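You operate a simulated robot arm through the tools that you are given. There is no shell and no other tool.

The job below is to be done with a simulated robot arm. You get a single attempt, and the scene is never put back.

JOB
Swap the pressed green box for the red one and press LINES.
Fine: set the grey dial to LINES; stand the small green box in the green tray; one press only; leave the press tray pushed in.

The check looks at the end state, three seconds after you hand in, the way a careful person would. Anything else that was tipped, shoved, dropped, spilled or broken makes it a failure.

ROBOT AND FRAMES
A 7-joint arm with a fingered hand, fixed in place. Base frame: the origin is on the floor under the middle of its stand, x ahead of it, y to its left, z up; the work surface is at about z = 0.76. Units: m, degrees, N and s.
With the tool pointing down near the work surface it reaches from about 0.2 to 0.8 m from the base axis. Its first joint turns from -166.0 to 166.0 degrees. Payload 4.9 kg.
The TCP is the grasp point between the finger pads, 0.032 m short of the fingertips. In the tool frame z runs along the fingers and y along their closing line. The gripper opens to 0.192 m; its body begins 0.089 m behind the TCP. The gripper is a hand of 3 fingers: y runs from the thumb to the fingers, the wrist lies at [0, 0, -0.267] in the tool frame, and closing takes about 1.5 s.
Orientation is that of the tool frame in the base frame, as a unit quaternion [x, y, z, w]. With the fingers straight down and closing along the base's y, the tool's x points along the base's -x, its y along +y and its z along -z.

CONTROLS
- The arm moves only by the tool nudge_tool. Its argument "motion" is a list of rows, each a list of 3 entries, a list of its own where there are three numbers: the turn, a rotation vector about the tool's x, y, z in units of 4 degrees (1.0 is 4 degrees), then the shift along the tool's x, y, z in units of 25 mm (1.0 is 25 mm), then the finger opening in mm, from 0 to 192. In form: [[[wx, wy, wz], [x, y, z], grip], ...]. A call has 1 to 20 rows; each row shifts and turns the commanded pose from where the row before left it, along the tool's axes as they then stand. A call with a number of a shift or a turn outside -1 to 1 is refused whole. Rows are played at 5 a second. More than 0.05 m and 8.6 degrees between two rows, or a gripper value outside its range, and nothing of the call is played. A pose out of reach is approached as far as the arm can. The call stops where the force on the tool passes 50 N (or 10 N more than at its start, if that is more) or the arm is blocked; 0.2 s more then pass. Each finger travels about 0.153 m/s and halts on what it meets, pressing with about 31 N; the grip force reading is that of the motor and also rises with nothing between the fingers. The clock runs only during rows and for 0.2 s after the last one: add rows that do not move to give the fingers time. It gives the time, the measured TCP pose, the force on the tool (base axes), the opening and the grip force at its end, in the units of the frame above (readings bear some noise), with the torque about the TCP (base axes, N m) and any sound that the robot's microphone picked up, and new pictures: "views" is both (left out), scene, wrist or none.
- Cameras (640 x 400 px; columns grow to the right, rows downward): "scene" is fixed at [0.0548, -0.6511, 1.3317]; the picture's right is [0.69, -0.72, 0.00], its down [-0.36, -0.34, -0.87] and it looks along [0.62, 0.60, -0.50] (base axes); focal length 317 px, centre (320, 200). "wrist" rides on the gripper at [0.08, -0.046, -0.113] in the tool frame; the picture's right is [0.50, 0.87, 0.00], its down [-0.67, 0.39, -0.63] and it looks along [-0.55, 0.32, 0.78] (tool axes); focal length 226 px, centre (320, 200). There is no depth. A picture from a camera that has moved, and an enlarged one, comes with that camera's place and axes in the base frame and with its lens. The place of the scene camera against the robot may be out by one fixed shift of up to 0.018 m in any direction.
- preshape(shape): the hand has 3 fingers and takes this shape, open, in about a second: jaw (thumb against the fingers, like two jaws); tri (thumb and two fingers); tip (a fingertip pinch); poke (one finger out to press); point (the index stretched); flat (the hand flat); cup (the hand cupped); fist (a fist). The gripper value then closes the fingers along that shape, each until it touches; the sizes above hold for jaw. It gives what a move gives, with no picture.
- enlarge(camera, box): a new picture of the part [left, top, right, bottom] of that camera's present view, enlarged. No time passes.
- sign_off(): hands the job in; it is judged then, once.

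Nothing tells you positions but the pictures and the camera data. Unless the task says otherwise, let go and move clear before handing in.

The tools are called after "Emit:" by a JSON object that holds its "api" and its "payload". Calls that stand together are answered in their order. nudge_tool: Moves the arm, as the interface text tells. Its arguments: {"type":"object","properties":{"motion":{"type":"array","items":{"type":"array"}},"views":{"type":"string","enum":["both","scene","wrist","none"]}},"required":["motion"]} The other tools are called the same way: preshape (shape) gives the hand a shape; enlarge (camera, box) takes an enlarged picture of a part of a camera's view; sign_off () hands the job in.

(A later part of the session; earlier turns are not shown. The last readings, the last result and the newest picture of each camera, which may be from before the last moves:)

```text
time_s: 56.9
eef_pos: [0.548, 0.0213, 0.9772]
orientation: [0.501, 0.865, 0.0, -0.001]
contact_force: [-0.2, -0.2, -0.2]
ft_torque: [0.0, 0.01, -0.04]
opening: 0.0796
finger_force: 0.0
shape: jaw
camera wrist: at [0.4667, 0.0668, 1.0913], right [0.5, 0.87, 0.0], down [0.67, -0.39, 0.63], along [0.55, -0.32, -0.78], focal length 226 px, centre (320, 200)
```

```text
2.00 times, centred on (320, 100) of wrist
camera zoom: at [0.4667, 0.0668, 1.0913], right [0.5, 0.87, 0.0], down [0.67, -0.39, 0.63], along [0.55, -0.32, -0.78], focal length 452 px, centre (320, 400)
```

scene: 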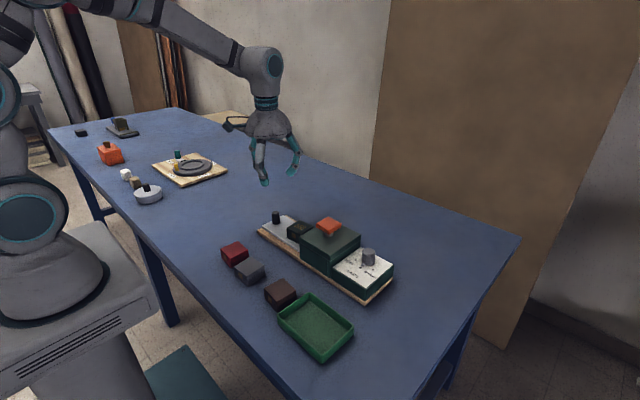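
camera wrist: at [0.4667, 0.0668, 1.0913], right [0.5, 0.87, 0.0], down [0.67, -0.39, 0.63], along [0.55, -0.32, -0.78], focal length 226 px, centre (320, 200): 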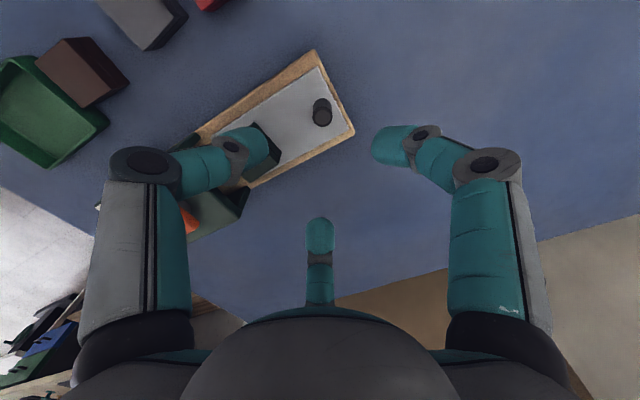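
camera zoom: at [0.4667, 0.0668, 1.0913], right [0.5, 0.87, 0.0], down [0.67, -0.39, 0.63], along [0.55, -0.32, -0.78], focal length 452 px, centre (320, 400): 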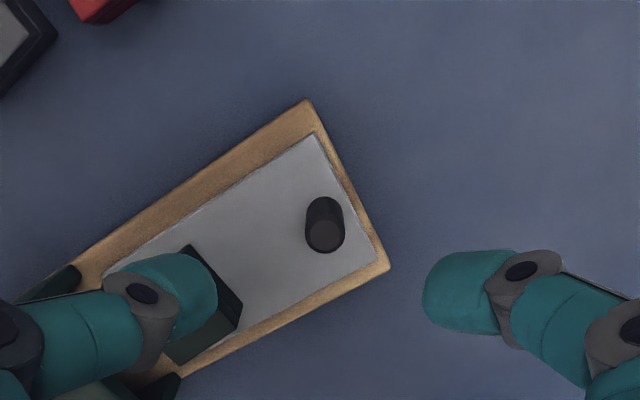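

The green box has a lid seam, a gold clasp and a dot pattern on top. I'll move above it for a centred view.

Emit:
{"api": "nudge_tool", "payload": {"motion": [[[0, 0, 0], [-0.945, -0.534, 0], 100], [[0, 0, 0], [-0.945, -0.534, 0], 100], [[0, 0, 0], [-0.945, -0.534, 0], 100], [[0, 0, 0], [-0.945, -0.534, 0], 100], [[0, 0, 0], [0, 0, 0], 100]], "views": "wrist"}}

Emit:
{"api": "enlarge", "payload": {"camera": "wrist", "box": [200, 0, 440, 200]}}

```text
time_s: 58.1
eef_pos: [0.5476, -0.0875, 0.9763]
orientation: [0.5, 0.866, 0.0, 0.0]
contact_force: [0.7, 0.4, 1.3]
ft_torque: [0.0, 0.01, 0.0]
opening: 0.0994
finger_force: 0.1
shape: jaw
camera wrist: at [0.4665, -0.0418, 1.0895], right [0.5, 0.87, 0.0], down [0.67, -0.39, 0.63], along [0.55, -0.32, -0.78], focal length 226 px, centre (320, 200)
```

wrist: 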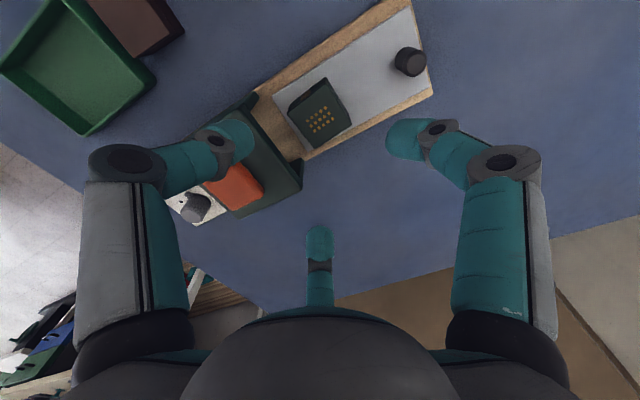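

```text
2.00 times, centred on (320, 100) of wrist
camera zoom: at [0.4665, -0.0418, 1.0895], right [0.5, 0.87, 0.0], down [0.67, -0.39, 0.63], along [0.55, -0.32, -0.78], focal length 452 px, centre (320, 400)
```

zoom: 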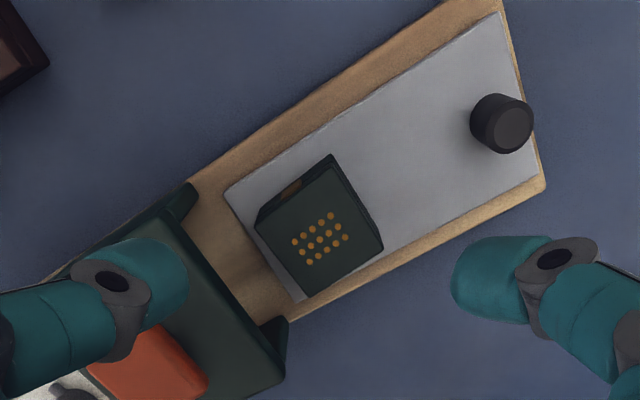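

The box centre is almost directly under the TCP, near (0.547, -0.088), with a yaw of about 5°. I'll align the hand to it and descend partway.

Emit:
{"api": "nudge_tool", "payload": {"motion": [[[0, 0, -0.6], [0, 0, 0], 90], [[0, 0, -0.65], [0, 0, 0], 90], [[0, 0, 0], [0.14, 0.08, 0.9], 90], [[0, 0, 0], [0, 0, 0.9], 90], [[0, 0, 0], [0, 0, 0.9], 90], [[0, 0, 0], [0, 0, 0.9], 90], [[0, 0, 0], [0, 0, 0.9], 90], [[0, 0, 0], [0, 0, 0], 90]]}}

Emit:
{"api": "enlarge", "payload": {"camera": "wrist", "box": [200, 60, 440, 260]}}

Emit:
{"api": "enlarge", "payload": {"camera": "scene", "box": [240, 180, 340, 280]}}

```text
time_s: 59.9
eef_pos: [0.5469, -0.0844, 0.8656]
orientation: [0.462, 0.887, 0.0, 0.0]
contact_force: [-0.1, -0.7, 0.3]
ft_torque: [0.02, 0.02, 0.01]
opening: 0.0906
finger_force: 0.0
shape: jaw
camera wrist: at [0.4628, -0.0461, 0.9789], right [0.42, 0.91, 0.0], down [0.7, -0.33, 0.63], along [0.57, -0.27, -0.78], focal length 226 px, centre (320, 200)
```

scene: 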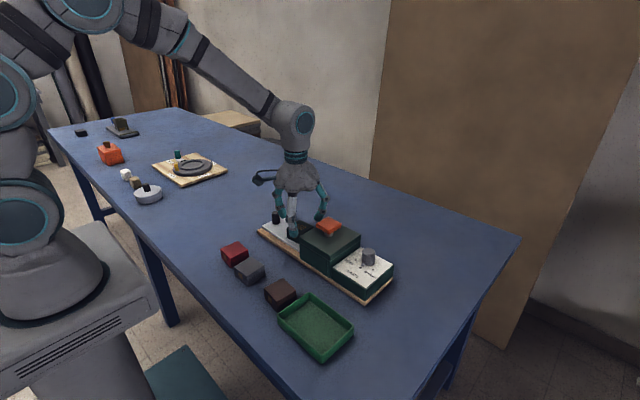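
wrist: 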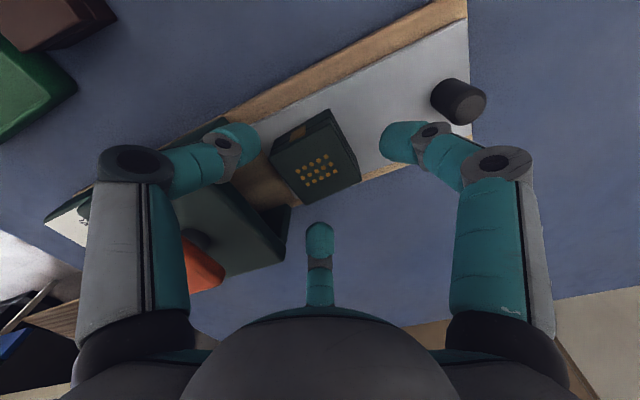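

```text
2.00 times, centred on (320, 160) of wrist
camera zoom: at [0.4628, -0.0461, 0.9789], right [0.42, 0.91, 0.0], down [0.7, -0.33, 0.63], along [0.57, -0.27, -0.78], focal length 452 px, centre (320, 280)
```

zoom: 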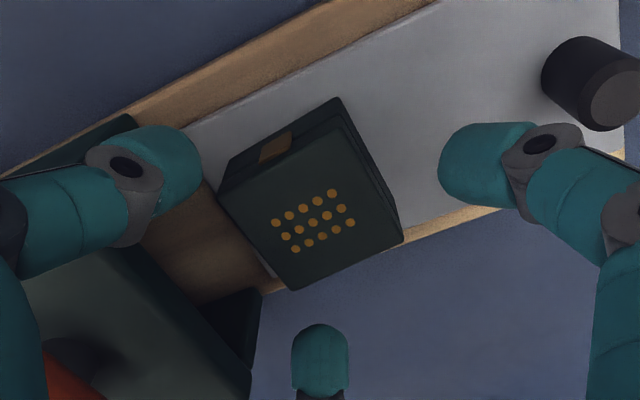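

```text
4.00 times, centred on (290, 230) of scene
camera zoom: at [0.0548, -0.6511, 1.3317], right [0.69, -0.72, 0.0], down [-0.36, -0.34, -0.87], along [0.62, 0.6, -0.5], focal length 1270 px, centre (440, 80)
```

zoom: 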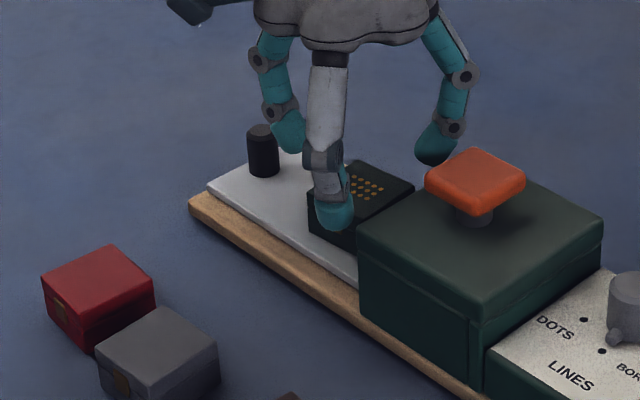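

Triangulation gives a box top of z 0.827, with the centre at (0.546, -0.088). I'll lower to mid-box height and close gently.

Emit:
{"api": "nudge_tool", "payload": {"motion": [[[0, 0, 0], [0.06, 0.04, 0.4], 90], [[0, 0, 0], [0, 0, 0.4], 90], [[0, 0, 0], [0, 0, 0.4], 90], [[0, 0, 0], [0, 0, 0.4], 90], [[0, 0, 0], [0, 0, 0], 90]], "views": "wrist"}}

Emit:
{"api": "enlarge", "payload": {"camera": "wrist", "box": [200, 60, 440, 260]}}

Emit:
{"api": "enlarge", "payload": {"camera": "scene", "box": [240, 180, 340, 280]}}

```text
time_s: 61.1
eef_pos: [0.5477, -0.0836, 0.8248]
orientation: [0.462, 0.887, 0.0, -0.001]
contact_force: [0.3, -0.1, -0.1]
ft_torque: [-0.01, 0.01, -0.01]
opening: 0.0905
finger_force: 0.0
shape: jaw
camera wrist: at [0.463, -0.0438, 0.9387], right [0.42, 0.91, 0.0], down [0.7, -0.33, 0.63], along [0.57, -0.27, -0.78], focal length 226 px, centre (320, 200)
```

wrist: 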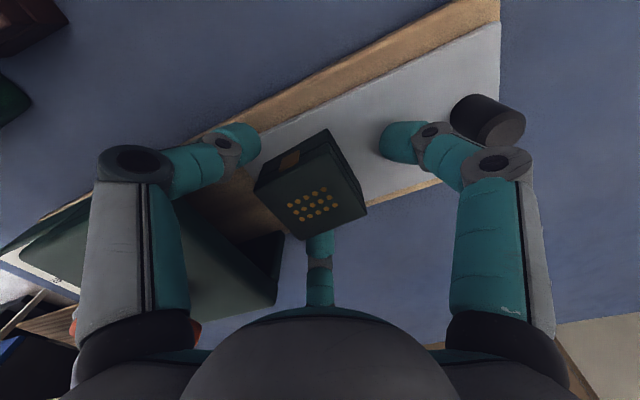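

```text
2.00 times, centred on (320, 160) of wrist
camera zoom: at [0.463, -0.0438, 0.9387], right [0.42, 0.91, 0.0], down [0.7, -0.33, 0.63], along [0.57, -0.27, -0.78], focal length 452 px, centre (320, 280)
```

zoom: 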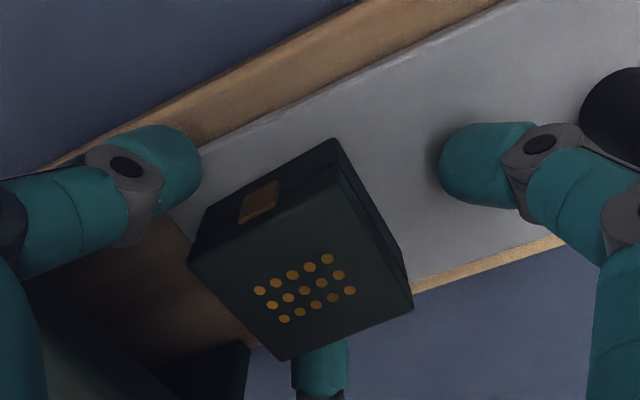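

```text
4.00 times, centred on (290, 230) of scene
camera zoom: at [0.0548, -0.6511, 1.3317], right [0.69, -0.72, 0.0], down [-0.36, -0.34, -0.87], along [0.62, 0.6, -0.5], focal length 1270 px, centre (440, 80)
```

zoom: 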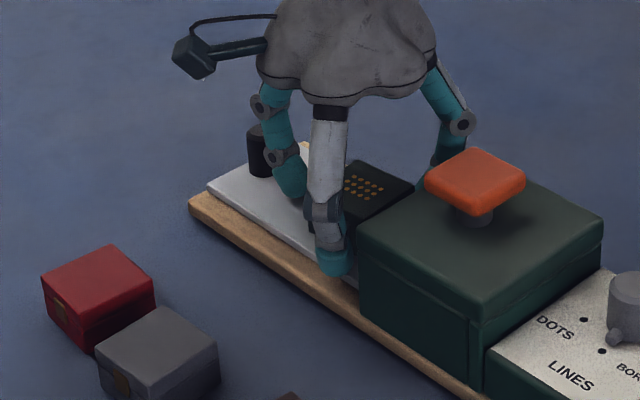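

The fingers are around the box with no contact. I'll close on it.

Emit:
{"api": "nudge_tool", "payload": {"motion": [[[0, 0, 0], [0, 0, 0], 60], [[0, 0, 0], [0, 0, 0], 44], [[0, 0, 0], [0, 0, 0], 44], [[0, 0, 0], [0, 0, 0], 44], [[0, 0, 0], [0, 0, 0], 44]]}}

Emit:
{"api": "enlarge", "payload": {"camera": "wrist", "box": [200, 60, 440, 260]}}

Emit:
{"api": "enlarge", "payload": {"camera": "scene", "box": [240, 180, 340, 280]}}

```text
time_s: 62.3
eef_pos: [0.5465, -0.0821, 0.8248]
orientation: [0.461, 0.887, 0.0, -0.001]
contact_force: [0.2, -0.1, -0.2]
ft_torque: [-0.01, 0.02, -0.01]
opening: 0.0545
finger_force: 31.4
shape: jaw
camera wrist: at [0.4629, -0.0438, 0.9388], right [0.42, 0.91, 0.0], down [0.7, -0.33, 0.63], along [0.57, -0.27, -0.78], focal length 226 px, centre (320, 200)
```

scene: 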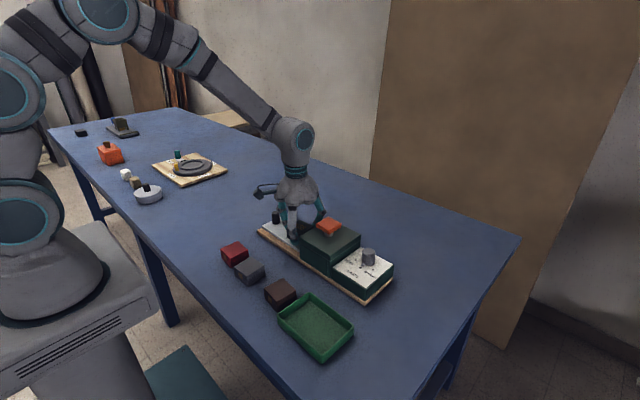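
wrist: 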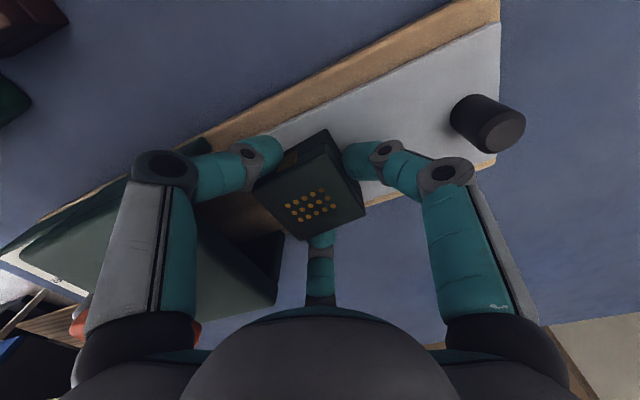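

```text
2.00 times, centred on (320, 160) of wrist
camera zoom: at [0.4629, -0.0438, 0.9388], right [0.42, 0.91, 0.0], down [0.7, -0.33, 0.63], along [0.57, -0.27, -0.78], focal length 452 px, centre (320, 280)
```

zoom: 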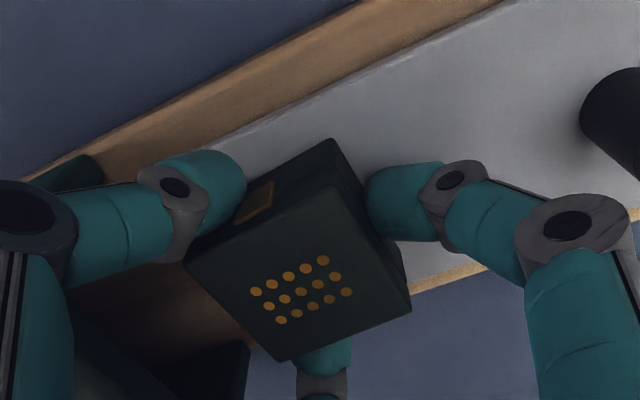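

```text
4.00 times, centred on (290, 230) of scene
camera zoom: at [0.0548, -0.6511, 1.3317], right [0.69, -0.72, 0.0], down [-0.36, -0.34, -0.87], along [0.62, 0.6, -0.5], focal length 1270 px, centre (440, 80)
```

zoom: 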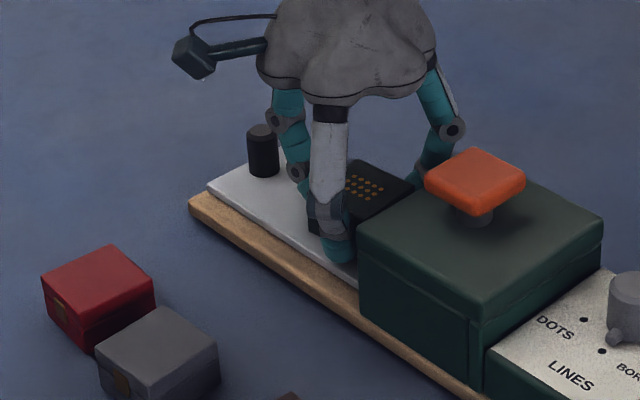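

The box is gripped at 54.5 mm with 31 N and hardly moved. I'll lift a little and check the hold.

Emit:
{"api": "nudge_tool", "payload": {"motion": [[[0, 0, 0], [0, 0, 0], 40], [[0, 0, 0], [0, 0, -0.3], 40], [[0, 0, 0], [0, 0, -0.4], 40], [[0, 0, 0], [0, 0, -0.4], 40], [[0, 0, 0], [0, 0, -0.4], 40], [[0, 0, 0], [0, 0, 0], 40]]}}

Emit:
{"api": "enlarge", "payload": {"camera": "wrist", "box": [200, 60, 440, 260]}}

Emit:
{"api": "enlarge", "payload": {"camera": "scene", "box": [240, 180, 340, 280]}}

```text
time_s: 63.7
eef_pos: [0.55, -0.0829, 0.8625]
orientation: [0.461, 0.888, 0.0, 0.0]
contact_force: [0.1, 0.5, -1.2]
ft_torque: [0.02, -0.05, -0.04]
opening: 0.0544
finger_force: 30.7
shape: jaw
camera wrist: at [0.4645, -0.044, 0.976], right [0.42, 0.91, 0.0], down [0.7, -0.33, 0.63], along [0.57, -0.27, -0.78], focal length 226 px, centre (320, 200)
```

scene: 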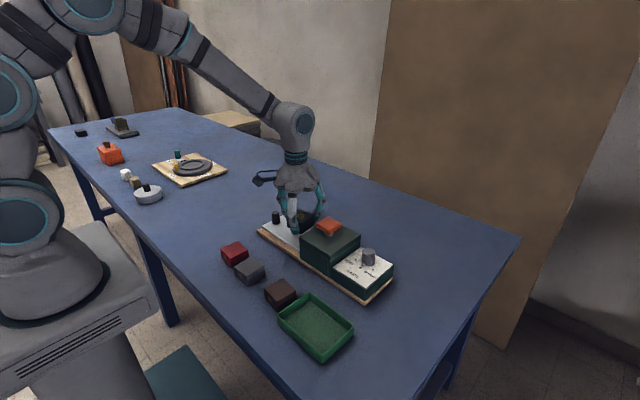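
wrist: 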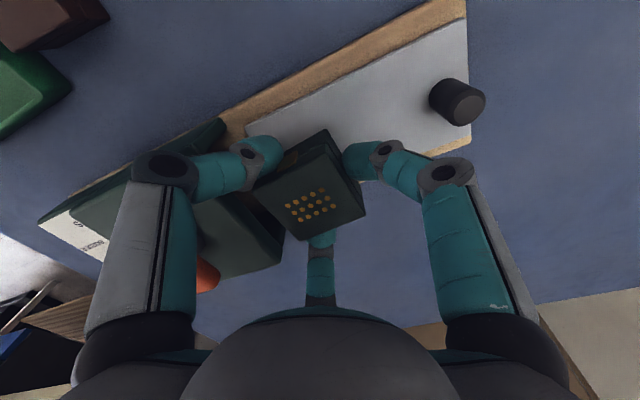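

```text
2.00 times, centred on (320, 160) of wrist
camera zoom: at [0.4645, -0.044, 0.976], right [0.42, 0.91, 0.0], down [0.7, -0.33, 0.63], along [0.57, -0.27, -0.78], focal length 452 px, centre (320, 280)
```

zoom: 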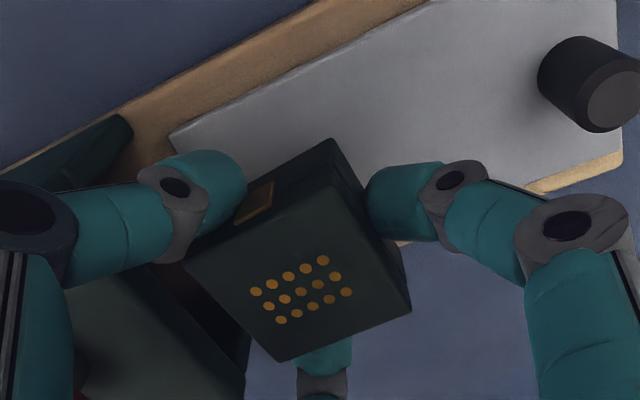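

```text
4.00 times, centred on (290, 230) of scene
camera zoom: at [0.0548, -0.6511, 1.3317], right [0.69, -0.72, 0.0], down [-0.36, -0.34, -0.87], along [0.62, 0.6, -0.5], focal length 1270 px, centre (440, 80)
```

zoom: 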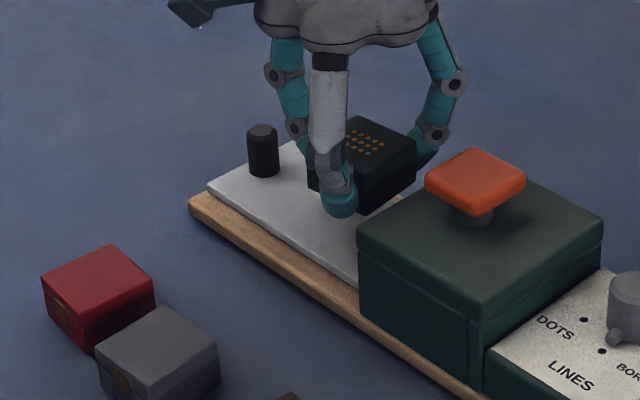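

The box is held level. Before placing it I need the green tray's inner size and rim height, because the fingers must clear its walls. I'll zoom in on the tray.

Emit:
{"api": "enlarge", "payload": {"camera": "scene", "box": [265, 275, 365, 370]}}

Emit:
{"api": "enlarge", "payload": {"camera": "scene", "box": [210, 230, 310, 310]}}

```text
4.21 times, centred on (315, 322) of scene
camera zoom: at [0.0548, -0.6511, 1.3317], right [0.69, -0.72, 0.0], down [-0.36, -0.34, -0.87], along [0.62, 0.6, -0.5], focal length 1336 px, centre (341, -316)
```

zoom: 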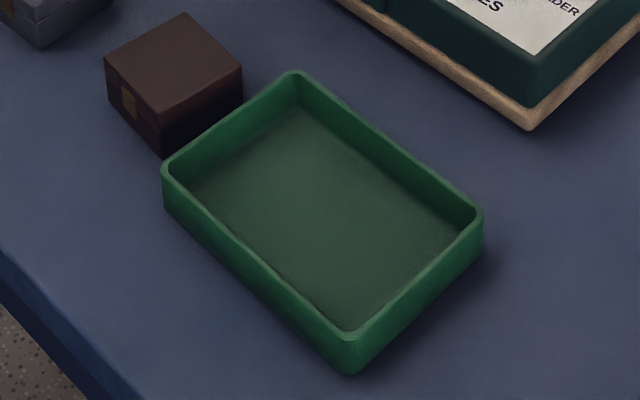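

```text
5.00 times, centred on (260, 270) of scene
camera zoom: at [0.0548, -0.6511, 1.3317], right [0.69, -0.72, 0.0], down [-0.36, -0.34, -0.87], along [0.62, 0.6, -0.5], focal length 1587 px, centre (620, -150)
```

zoom: 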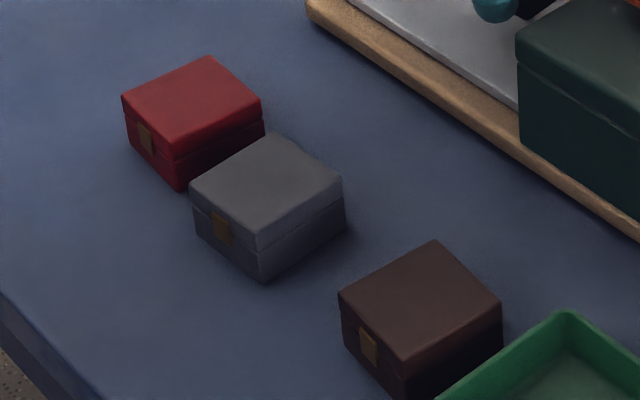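

The tray rim is about 23 mm above its floor and the fingers won't fit inside beside the box. I'll set the box back on the press tray and regrip it higher, so the tips stay above the rim when I release.

Emit:
{"api": "nudge_tool", "payload": {"motion": [[[0, 0, 0], [0, 0, 0.4], 40], [[0, 0, 0], [0, 0, 0.4], 40], [[0, 0, 0], [0, 0, 0.3], 40], [[0, 0, 0], [0, 0, 0.2], 40], [[0, 0, 0], [0, 0, 0.12], 40], [[0, 0, 0], [0, 0, 0], 40]], "views": "none"}}

```text
time_s: 65.1
eef_pos: [0.5463, -0.0822, 0.8267]
orientation: [0.461, 0.887, 0.0, 0.0]
contact_force: [-0.1, -0.3, -0.7]
ft_torque: [-0.04, -0.02, 0.02]
opening: 0.054
finger_force: 31.2
shape: jaw
```

Emit:
{"api": "nudge_tool", "payload": {"motion": [[[0, 0, 0], [0, 0, 0.06], 40], [[0, 0, 0], [0, 0, 0.04], 40], [[0, 0, 0], [0, 0, 0], 40]], "views": "none"}}

```text
time_s: 65.9
eef_pos: [0.5471, -0.082, 0.8241]
orientation: [0.462, 0.887, 0.0, 0.0]
contact_force: [-1.0, 1.8, 3.0]
ft_torque: [-0.13, 0.12, -0.06]
opening: 0.0543
finger_force: 31.3
shape: jaw
```

The box is resting on the plate (3 N). I'll open, raise 12 mm and regrip.

Emit:
{"api": "nudge_tool", "payload": {"motion": [[[0, 0, 0], [0, 0, 0], 80], [[0, 0, 0], [0, 0, 0], 80], [[0, 0, 0], [0, 0, -0.25], 80], [[0, 0, 0], [0, 0, -0.25], 80], [[0, 0, 0], [0, 0, 0], 80]]}}

Emit:
{"api": "enlarge", "payload": {"camera": "wrist", "box": [200, 60, 440, 260]}}

Emit:
{"api": "enlarge", "payload": {"camera": "scene", "box": [240, 180, 340, 280]}}

```text
time_s: 67.1
eef_pos: [0.5495, -0.0836, 0.836]
orientation: [0.462, 0.887, 0.0, 0.0]
contact_force: [-0.5, -0.3, -0.6]
ft_torque: [0.01, -0.03, -0.01]
opening: 0.0798
finger_force: 0.0
shape: jaw
camera wrist: at [0.4639, -0.0438, 0.9495], right [0.42, 0.91, 0.0], down [0.7, -0.33, 0.63], along [0.57, -0.27, -0.78], focal length 226 px, centre (320, 200)
```

scene: 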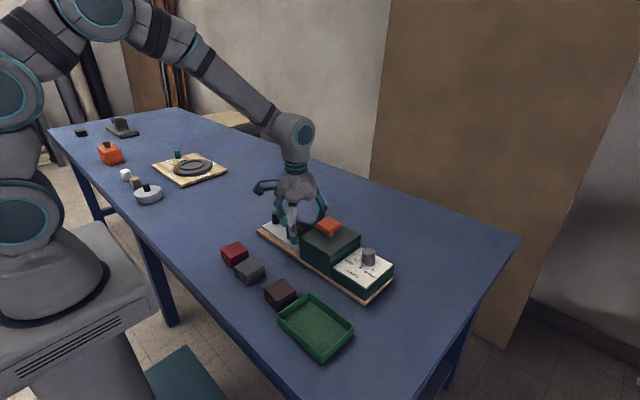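
wrist: 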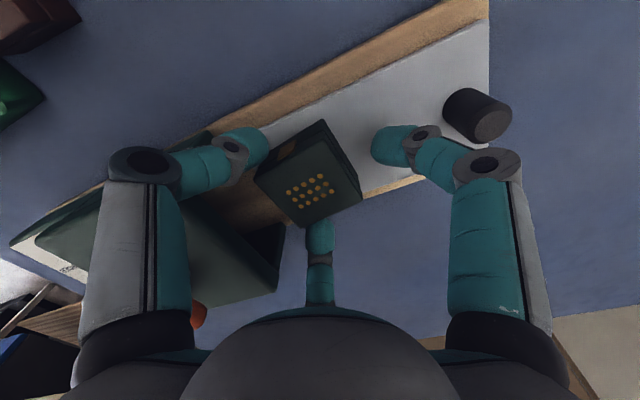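

```text
2.00 times, centred on (320, 160) of wrist
camera zoom: at [0.4639, -0.0438, 0.9495], right [0.42, 0.91, 0.0], down [0.7, -0.33, 0.63], along [0.57, -0.27, -0.78], focal length 452 px, centre (320, 280)
```

zoom: 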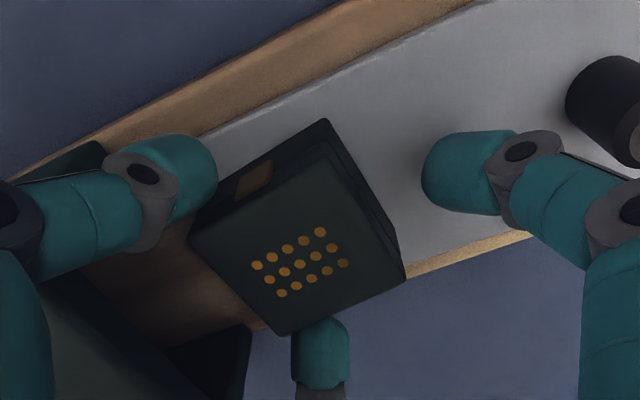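

```text
4.00 times, centred on (290, 230) of scene
camera zoom: at [0.0548, -0.6511, 1.3317], right [0.69, -0.72, 0.0], down [-0.36, -0.34, -0.87], along [0.62, 0.6, -0.5], focal length 1270 px, centre (440, 80)
```

zoom: 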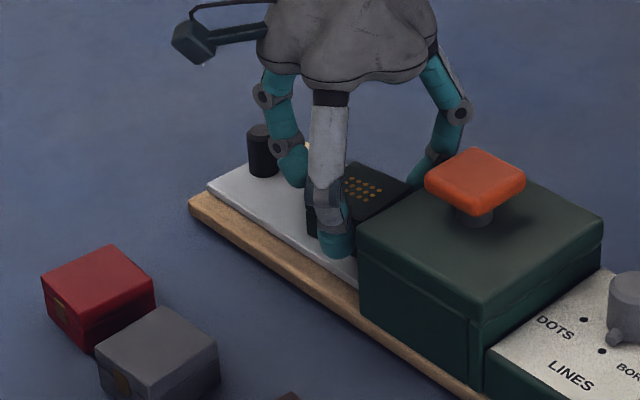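

The box sits about 4 mm off centre in x, so I'll shift slightly and regrip.

Emit:
{"api": "nudge_tool", "payload": {"motion": [[[0, 0, 0], [0, -0.15, 0], 80], [[0, 0, 0], [0, 0, 0], 60], [[0, 0, 0], [0, 0, 0], 42], [[0, 0, 0], [0, 0, 0], 42], [[0, 0, 0], [0, 0, 0], 42], [[0, 0, 0], [0, 0, 0], 42]], "views": "wrist"}}

Emit:
{"api": "enlarge", "payload": {"camera": "wrist", "box": [200, 60, 440, 260]}}

Emit:
{"api": "nudge_tool", "payload": {"motion": [[[0, 0, 0], [0, 0, -0.3], 40], [[0, 0, 0], [0, 0, -0.4], 40], [[0, 0, 0], [0, 0, -0.4], 40], [[0, 0, 0], [0, 0, -0.4], 40], [[0, 0, 0], [0, 0, 0], 40]]}}

Emit:
{"api": "enlarge", "payload": {"camera": "wrist", "box": [200, 60, 440, 260]}}

Emit:
{"api": "enlarge", "payload": {"camera": "scene", "box": [240, 180, 340, 280]}}

```text
time_s: 68.5
eef_pos: [0.5449, -0.0846, 0.8364]
orientation: [0.462, 0.887, 0.0, 0.0]
contact_force: [-0.4, 0.0, -0.8]
ft_torque: [0.02, 0.03, -0.02]
opening: 0.0551
finger_force: 31.2
shape: jaw
camera wrist: at [0.4606, -0.0455, 0.9497], right [0.42, 0.91, 0.0], down [0.7, -0.33, 0.63], along [0.57, -0.27, -0.78], focal length 226 px, centre (320, 200)
```

wrist: 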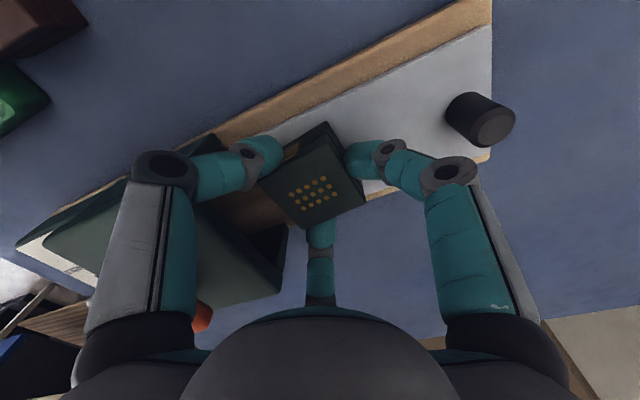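

```text
2.00 times, centred on (320, 160) of wrist
camera zoom: at [0.4606, -0.0455, 0.9497], right [0.42, 0.91, 0.0], down [0.7, -0.33, 0.63], along [0.57, -0.27, -0.78], focal length 452 px, centre (320, 280)
```

zoom: 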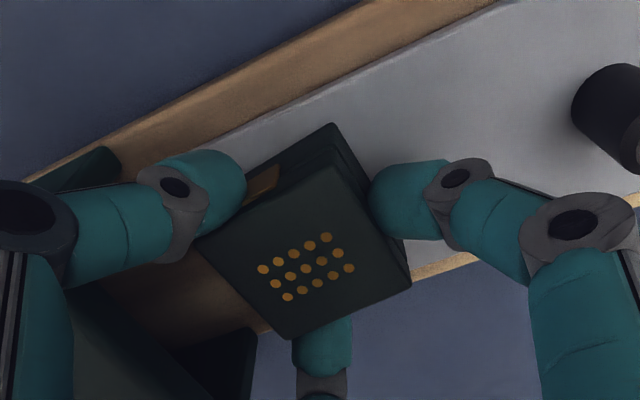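

```text
time_s: 69.7
eef_pos: [0.5452, -0.0846, 0.8747]
orientation: [0.461, 0.887, 0.0, 0.0]
contact_force: [0.3, -0.2, -1.0]
ft_torque: [0.0, 0.01, 0.0]
opening: 0.055
finger_force: 30.7
shape: jaw
camera wrist: at [0.4602, -0.0456, 0.9882], right [0.42, 0.91, 0.0], down [0.7, -0.33, 0.63], along [0.57, -0.27, -0.78], focal length 226 px, centre (320, 200)
```

scene: 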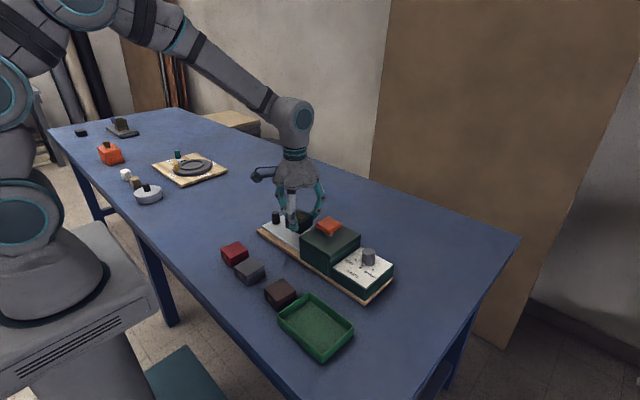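
wrist: 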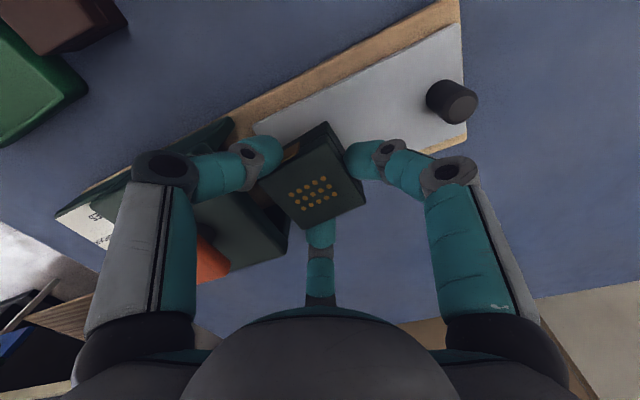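

```text
2.00 times, centred on (320, 160) of wrist
camera zoom: at [0.4602, -0.0456, 0.9882], right [0.42, 0.91, 0.0], down [0.7, -0.33, 0.63], along [0.57, -0.27, -0.78], focal length 452 px, centre (320, 280)
```

zoom: 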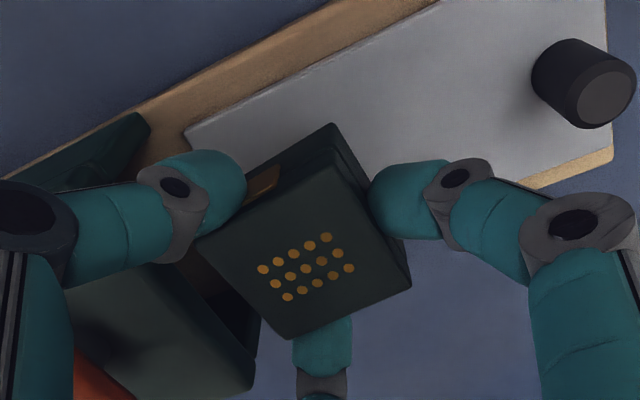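

```text
4.00 times, centred on (290, 230) of scene
camera zoom: at [0.0548, -0.6511, 1.3317], right [0.69, -0.72, 0.0], down [-0.36, -0.34, -0.87], along [0.62, 0.6, -0.5], focal length 1270 px, centre (440, 80)
```

zoom: 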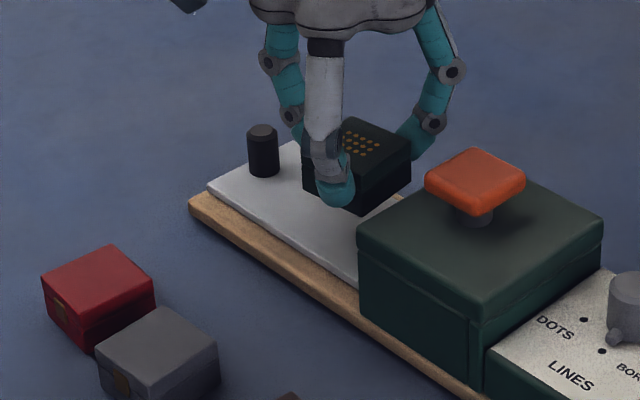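

The regrip is firm and level. I'll lift higher and carry the box over to the green tray.

Emit:
{"api": "nudge_tool", "payload": {"motion": [[[0, 0, 0], [0, 0, -0.6], 40], [[0, 0, 0], [0, 0, -0.8], 40], [[0, 0, 0], [0, 0, -0.8], 40], [[0, 0, 0], [0, 0, -0.8], 40], [[0, 0, 0], [0, 0, -0.5], 40], [[0, 0, 0], [-0.2, -0.55, 0], 40], [[0, 0, 0], [-0.3, -0.83, 0], 40], [[0, 0, 0], [-0.32, -0.888, 0], 40], [[0, 0, 0], [-0.32, -0.888, 0], 40], [[0, 0, 0], [-0.32, -0.888, 0], 40], [[0, 0, 0], [-0.32, -0.888, 0], 40], [[0, 0, 0], [-0.32, -0.888, 0], 40], [[0, 0, 0], [-0.32, -0.888, 0], 40], [[0, 0, 0], [-0.32, -0.888, 0], 40], [[0, 0, 0], [-0.32, -0.888, 0], 40], [[0, 0, 0], [-0.32, -0.888, 0], 40], [[0, 0, 0], [-0.32, -0.888, 0], 40], [[0, 0, 0], [-0.2, -0.56, 0], 40], [[0, 0, 0], [0, 0, 0], 40]]}}

Emit:
{"api": "enlarge", "payload": {"camera": "wrist", "box": [200, 0, 440, 200]}}

Emit:
{"api": "enlarge", "payload": {"camera": "scene", "box": [200, 180, 380, 370]}}

```text
time_s: 73.7
eef_pos: [0.3787, -0.32, 0.9625]
orientation: [0.462, 0.887, 0.0, 0.0]
contact_force: [0.3, -0.4, -0.3]
ft_torque: [0.0, -0.03, 0.0]
opening: 0.0546
finger_force: 30.7
shape: jaw
camera wrist: at [0.2945, -0.2809, 1.0758], right [0.42, 0.91, 0.0], down [0.7, -0.33, 0.63], along [0.57, -0.27, -0.78], focal length 226 px, centre (320, 200)
```

scene: 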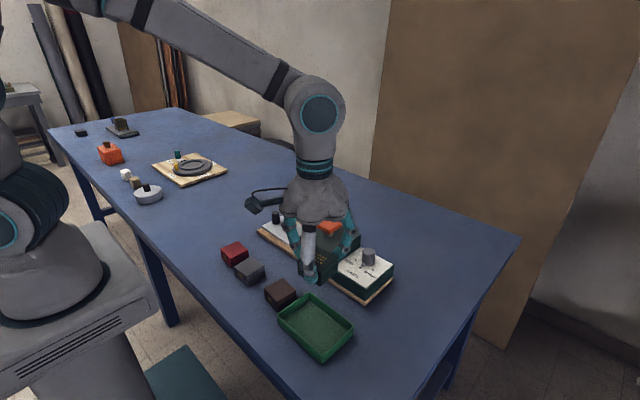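
wrist: 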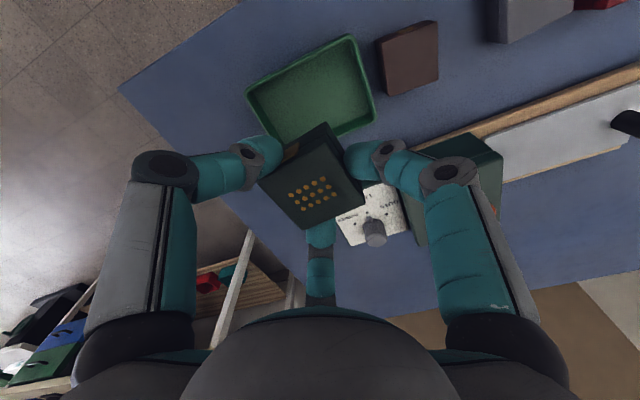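

```text
2.00 times, centred on (320, 100) of wrist
camera zoom: at [0.2945, -0.2809, 1.0758], right [0.42, 0.91, 0.0], down [0.7, -0.33, 0.63], along [0.57, -0.27, -0.78], focal length 452 px, centre (320, 400)
```

zoom: 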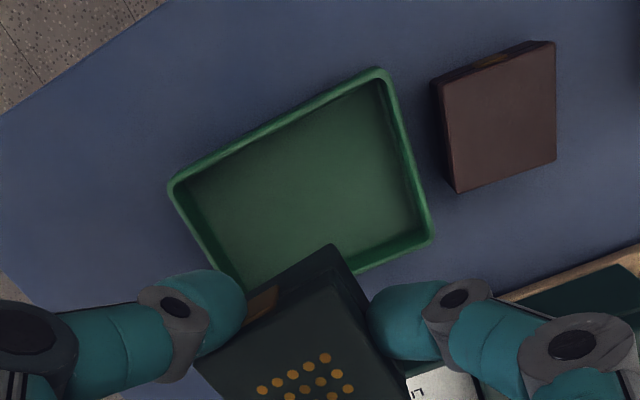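

```text
2.11 times, centred on (290, 275) of scene
camera zoom: at [0.0548, -0.6511, 1.3317], right [0.69, -0.72, 0.0], down [-0.36, -0.34, -0.87], along [0.62, 0.6, -0.5], focal length 668 px, centre (383, 42)
```

zoom: 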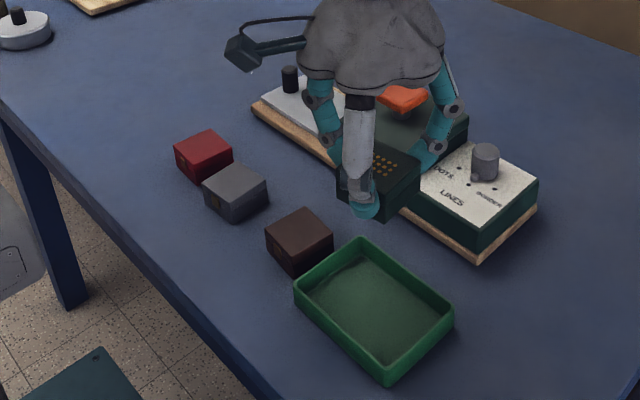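

The tray spans x 0.321–0.416 and y -0.390 to -0.258. I'll centre the box over it and lower until the tips are just above the rim.

Emit:
{"api": "nudge_tool", "payload": {"motion": [[[0, 0, 0], [0.085, -0.33, 0.5], 40], [[0, 0, 0], [0, 0, 0.8], 40], [[0, 0, 0], [0, 0, 0.8], 40], [[0, 0, 0], [0, 0, 0.8], 40], [[0, 0, 0], [0, 0, 0.8], 40], [[0, 0, 0], [0, 0, 0.8], 40], [[0, 0, 0], [0, 0, 0.6], 40], [[0, 0, 0], [0, 0, 0.3], 40], [[0, 0, 0], [0, 0, 0], 40]]}}

Emit:
{"api": "enlarge", "payload": {"camera": "wrist", "box": [200, 60, 440, 260]}}

Emit:
{"api": "enlarge", "payload": {"camera": "scene", "box": [250, 240, 380, 370]}}

```text
time_s: 75.7
eef_pos: [0.3721, -0.3232, 0.827]
orientation: [0.462, 0.887, 0.0, 0.0]
contact_force: [0.1, -0.4, -1.4]
ft_torque: [0.02, -0.01, -0.02]
opening: 0.0548
finger_force: 30.6
shape: jaw
camera wrist: at [0.2867, -0.2836, 0.9407], right [0.42, 0.91, 0.0], down [0.7, -0.33, 0.63], along [0.57, -0.27, -0.78], focal length 226 px, centre (320, 200)
```

scene: 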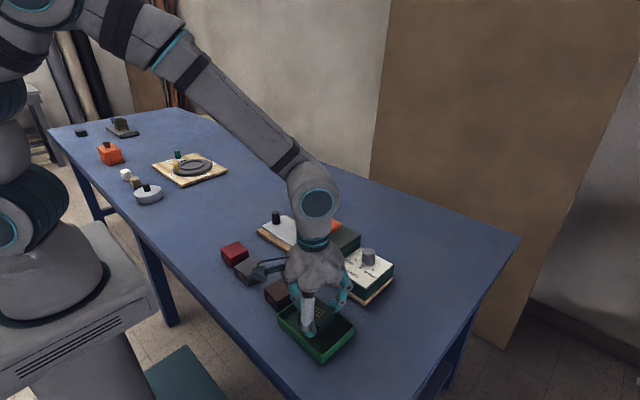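
wrist: 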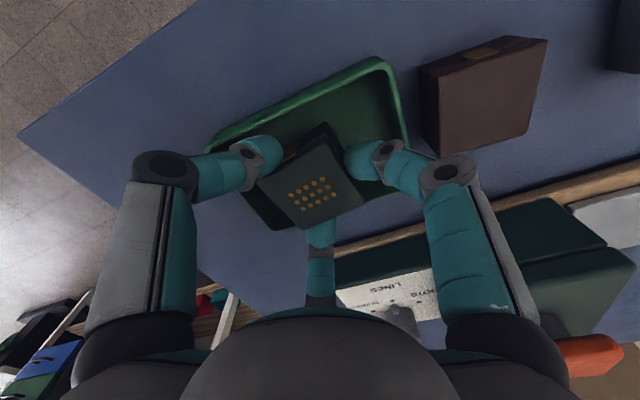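

```text
2.00 times, centred on (320, 160) of wrist
camera zoom: at [0.2867, -0.2836, 0.9407], right [0.42, 0.91, 0.0], down [0.7, -0.33, 0.63], along [0.57, -0.27, -0.78], focal length 452 px, centre (320, 280)
```

zoom: 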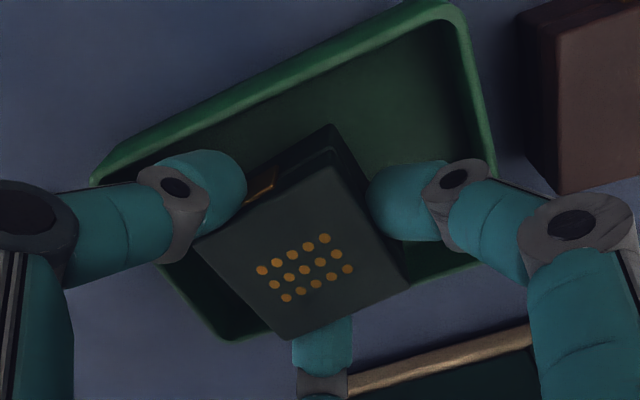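

```text
3.08 times, centred on (315, 305) of scene
camera zoom: at [0.0548, -0.6511, 1.3317], right [0.69, -0.72, 0.0], down [-0.36, -0.34, -0.87], along [0.62, 0.6, -0.5], focal length 977 px, centre (335, -123)
```

zoom: 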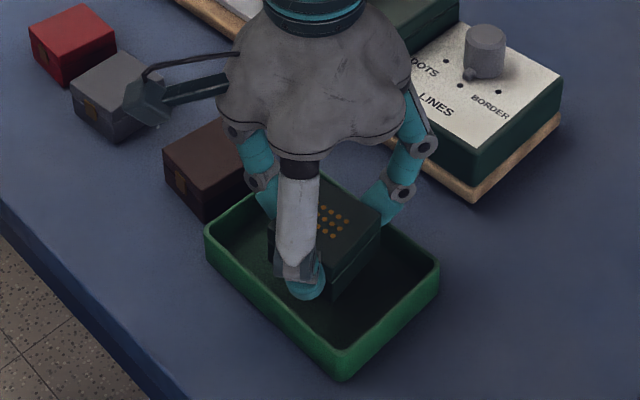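

Well centred with no contact. I'll lower another few millimetres, slowly, checking for rim contact.

Emit:
{"api": "nudge_tool", "payload": {"motion": [[[0, 0, 0], [0, 0, 0.1], 40], [[0, 0, 0], [0, 0, 0.1], 40], [[0, 0, 0], [0, 0, 0], 40]], "views": "none"}}

Emit:
{"api": "nudge_tool", "payload": {"motion": [[[0, 0, 0], [0, 0, 0.06], 40], [[0, 0, 0], [0, 0, 0.06], 40], [[0, 0, 0], [0, 0, 0], 40]], "views": "none"}}

```text
time_s: 76.5
eef_pos: [0.3701, -0.3217, 0.8232]
orientation: [0.462, 0.887, 0.0, 0.0]
contact_force: [-0.2, 0.3, 0.2]
ft_torque: [-0.01, -0.01, -0.02]
opening: 0.0546
finger_force: 31.2
shape: jaw
```

```text
time_s: 77.3
eef_pos: [0.3714, -0.3227, 0.8193]
orientation: [0.462, 0.887, 0.001, 0.0]
contact_force: [0.4, 0.3, 0.1]
ft_torque: [0.02, 0.01, 0.0]
opening: 0.0548
finger_force: 30.9
shape: jaw
```

Emit:
{"api": "nudge_tool", "payload": {"motion": [[[0, 0, 0], [0, 0, 0.06], 40], [[0, 0, 0], [0, 0, 0.06], 40], [[0, 0, 0], [0, 0, 0], 40]], "views": "scene"}}

Emit:
{"api": "enlarge", "payload": {"camera": "scene", "box": [270, 270, 360, 360]}}

Emit:
{"api": "enlarge", "payload": {"camera": "wrist", "box": [230, 90, 430, 250]}}

```text
time_s: 78.1
eef_pos: [0.3707, -0.3212, 0.8145]
orientation: [0.462, 0.887, 0.0, 0.0]
contact_force: [-0.4, -0.1, 0.3]
ft_torque: [0.01, 0.0, -0.02]
opening: 0.0547
finger_force: 31.2
shape: jaw
```

scene: 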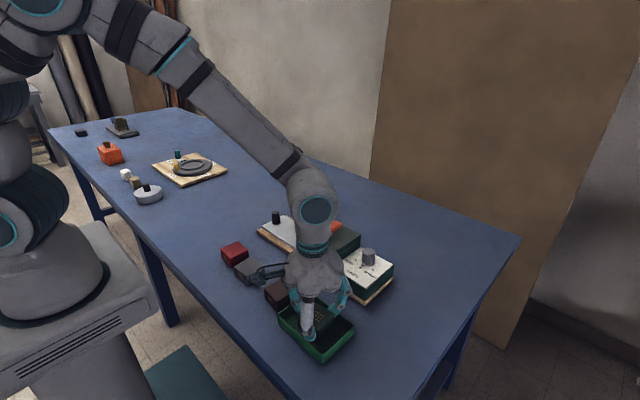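

```text
4.44 times, centred on (315, 315) of scene
camera zoom: at [0.0548, -0.6511, 1.3317], right [0.69, -0.72, 0.0], down [-0.36, -0.34, -0.87], along [0.62, 0.6, -0.5], focal length 1411 px, centre (342, -311)
```

zoom: 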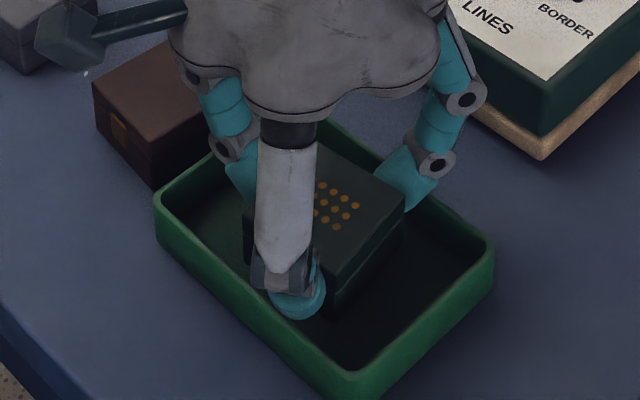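

```text
2.50 times, centred on (330, 170) of wrist
camera zoom: at [0.2856, -0.2832, 0.9285], right [0.42, 0.91, 0.0], down [0.7, -0.33, 0.63], along [0.57, -0.27, -0.78], focal length 565 px, centre (295, 275)
```

zoom: 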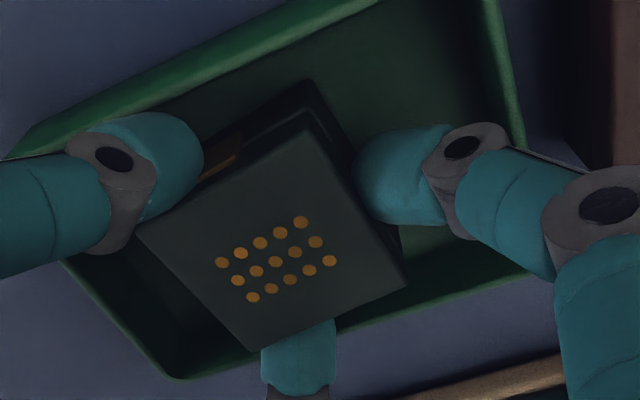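

Still no contact, and the fingertips seem to be passing just inside the walls. I'll continue in small steps.

Emit:
{"api": "nudge_tool", "payload": {"motion": [[[0, 0, 0], [0, 0, 0.06], 40], [[0, 0, 0], [0, 0, 0.04], 40], [[0, 0, 0], [0, 0, 0], 40]], "views": "none"}}

```text
time_s: 78.9
eef_pos: [0.3705, -0.3215, 0.8124]
orientation: [0.462, 0.887, 0.0, 0.0]
contact_force: [-0.2, -0.3, -0.7]
ft_torque: [0.01, -0.02, -0.02]
opening: 0.0549
finger_force: 31.5
shape: jaw
```

Emit:
{"api": "nudge_tool", "payload": {"motion": [[[0, 0, 0], [0, 0, 0.05], 40], [[0, 0, 0], [0, 0, 0.05], 40], [[0, 0, 0], [0, 0, 0], 40]], "views": "none"}}

```text
time_s: 79.7
eef_pos: [0.372, -0.3228, 0.8105]
orientation: [0.461, 0.887, 0.0, 0.001]
contact_force: [-1.1, -0.6, 8.0]
ft_torque: [-0.14, -0.22, -0.05]
opening: 0.0548
finger_force: 31.3
shape: jaw
```

Contact of 8 N, offset toward +x/-y. I'll look closely to see whether it's the box on the floor or a finger on the rim.

Emit:
{"api": "enlarge", "payload": {"camera": "scene", "box": [270, 270, 360, 360]}}

Emit:
{"api": "enlarge", "payload": {"camera": "wrist", "box": [230, 90, 430, 250]}}

Emit:
{"api": "enlarge", "payload": {"camera": "scene", "box": [295, 290, 345, 330]}}

```text
4.44 times, centred on (315, 315) of scene
camera zoom: at [0.0548, -0.6511, 1.3317], right [0.69, -0.72, 0.0], down [-0.36, -0.34, -0.87], along [0.62, 0.6, -0.5], focal length 1411 px, centre (342, -311)
```

zoom: 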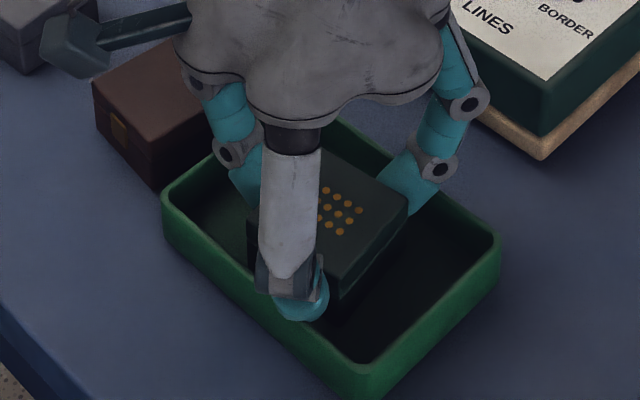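

```text
2.50 times, centred on (330, 170) of wrist
camera zoom: at [0.2871, -0.2837, 0.9241], right [0.42, 0.91, 0.0], down [0.7, -0.33, 0.63], along [0.57, -0.27, -0.77], focal length 565 px, centre (295, 275)
```

zoom: 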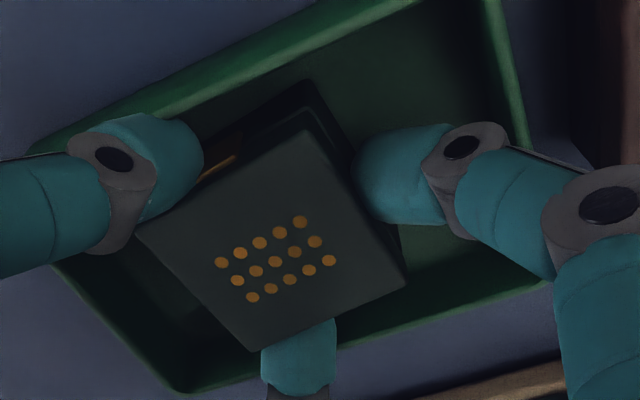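

```text
10.00 times, centred on (320, 310) of scene
camera zoom: at [0.0548, -0.6511, 1.3317], right [0.69, -0.72, 0.0], down [-0.36, -0.34, -0.87], along [0.62, 0.6, -0.5], focal length 3174 px, centre (320, -900)
```

zoom: 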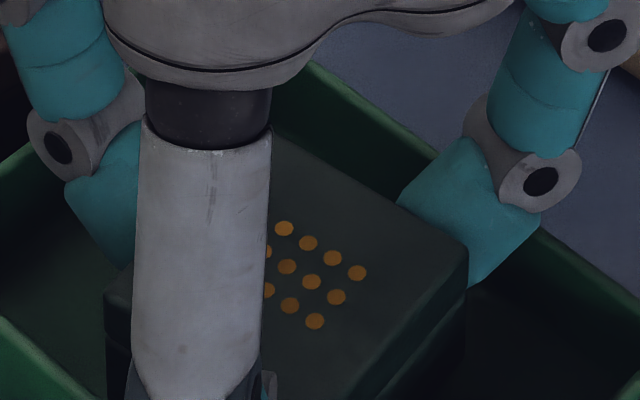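

One finger's link rests on the +x rim and nudged the tray about 3 mm. I'll raise 3–4 mm so nothing touches, then open slightly so the box settles the last few millimetres, and lift away.

Emit:
{"api": "nudge_tool", "payload": {"motion": [[[0, 0, 0], [0, 0, -0.08], 40], [[0, 0, 0], [0, 0, -0.08], 40], [[0, 0, 0], [0, 0, 0], 40]], "views": "none"}}

```text
time_s: 80.5
eef_pos: [0.3717, -0.3232, 0.8144]
orientation: [0.462, 0.887, -0.001, 0.0]
contact_force: [-0.2, -0.4, -0.1]
ft_torque: [0.0, -0.01, 0.0]
opening: 0.0547
finger_force: 31.3
shape: jaw
```

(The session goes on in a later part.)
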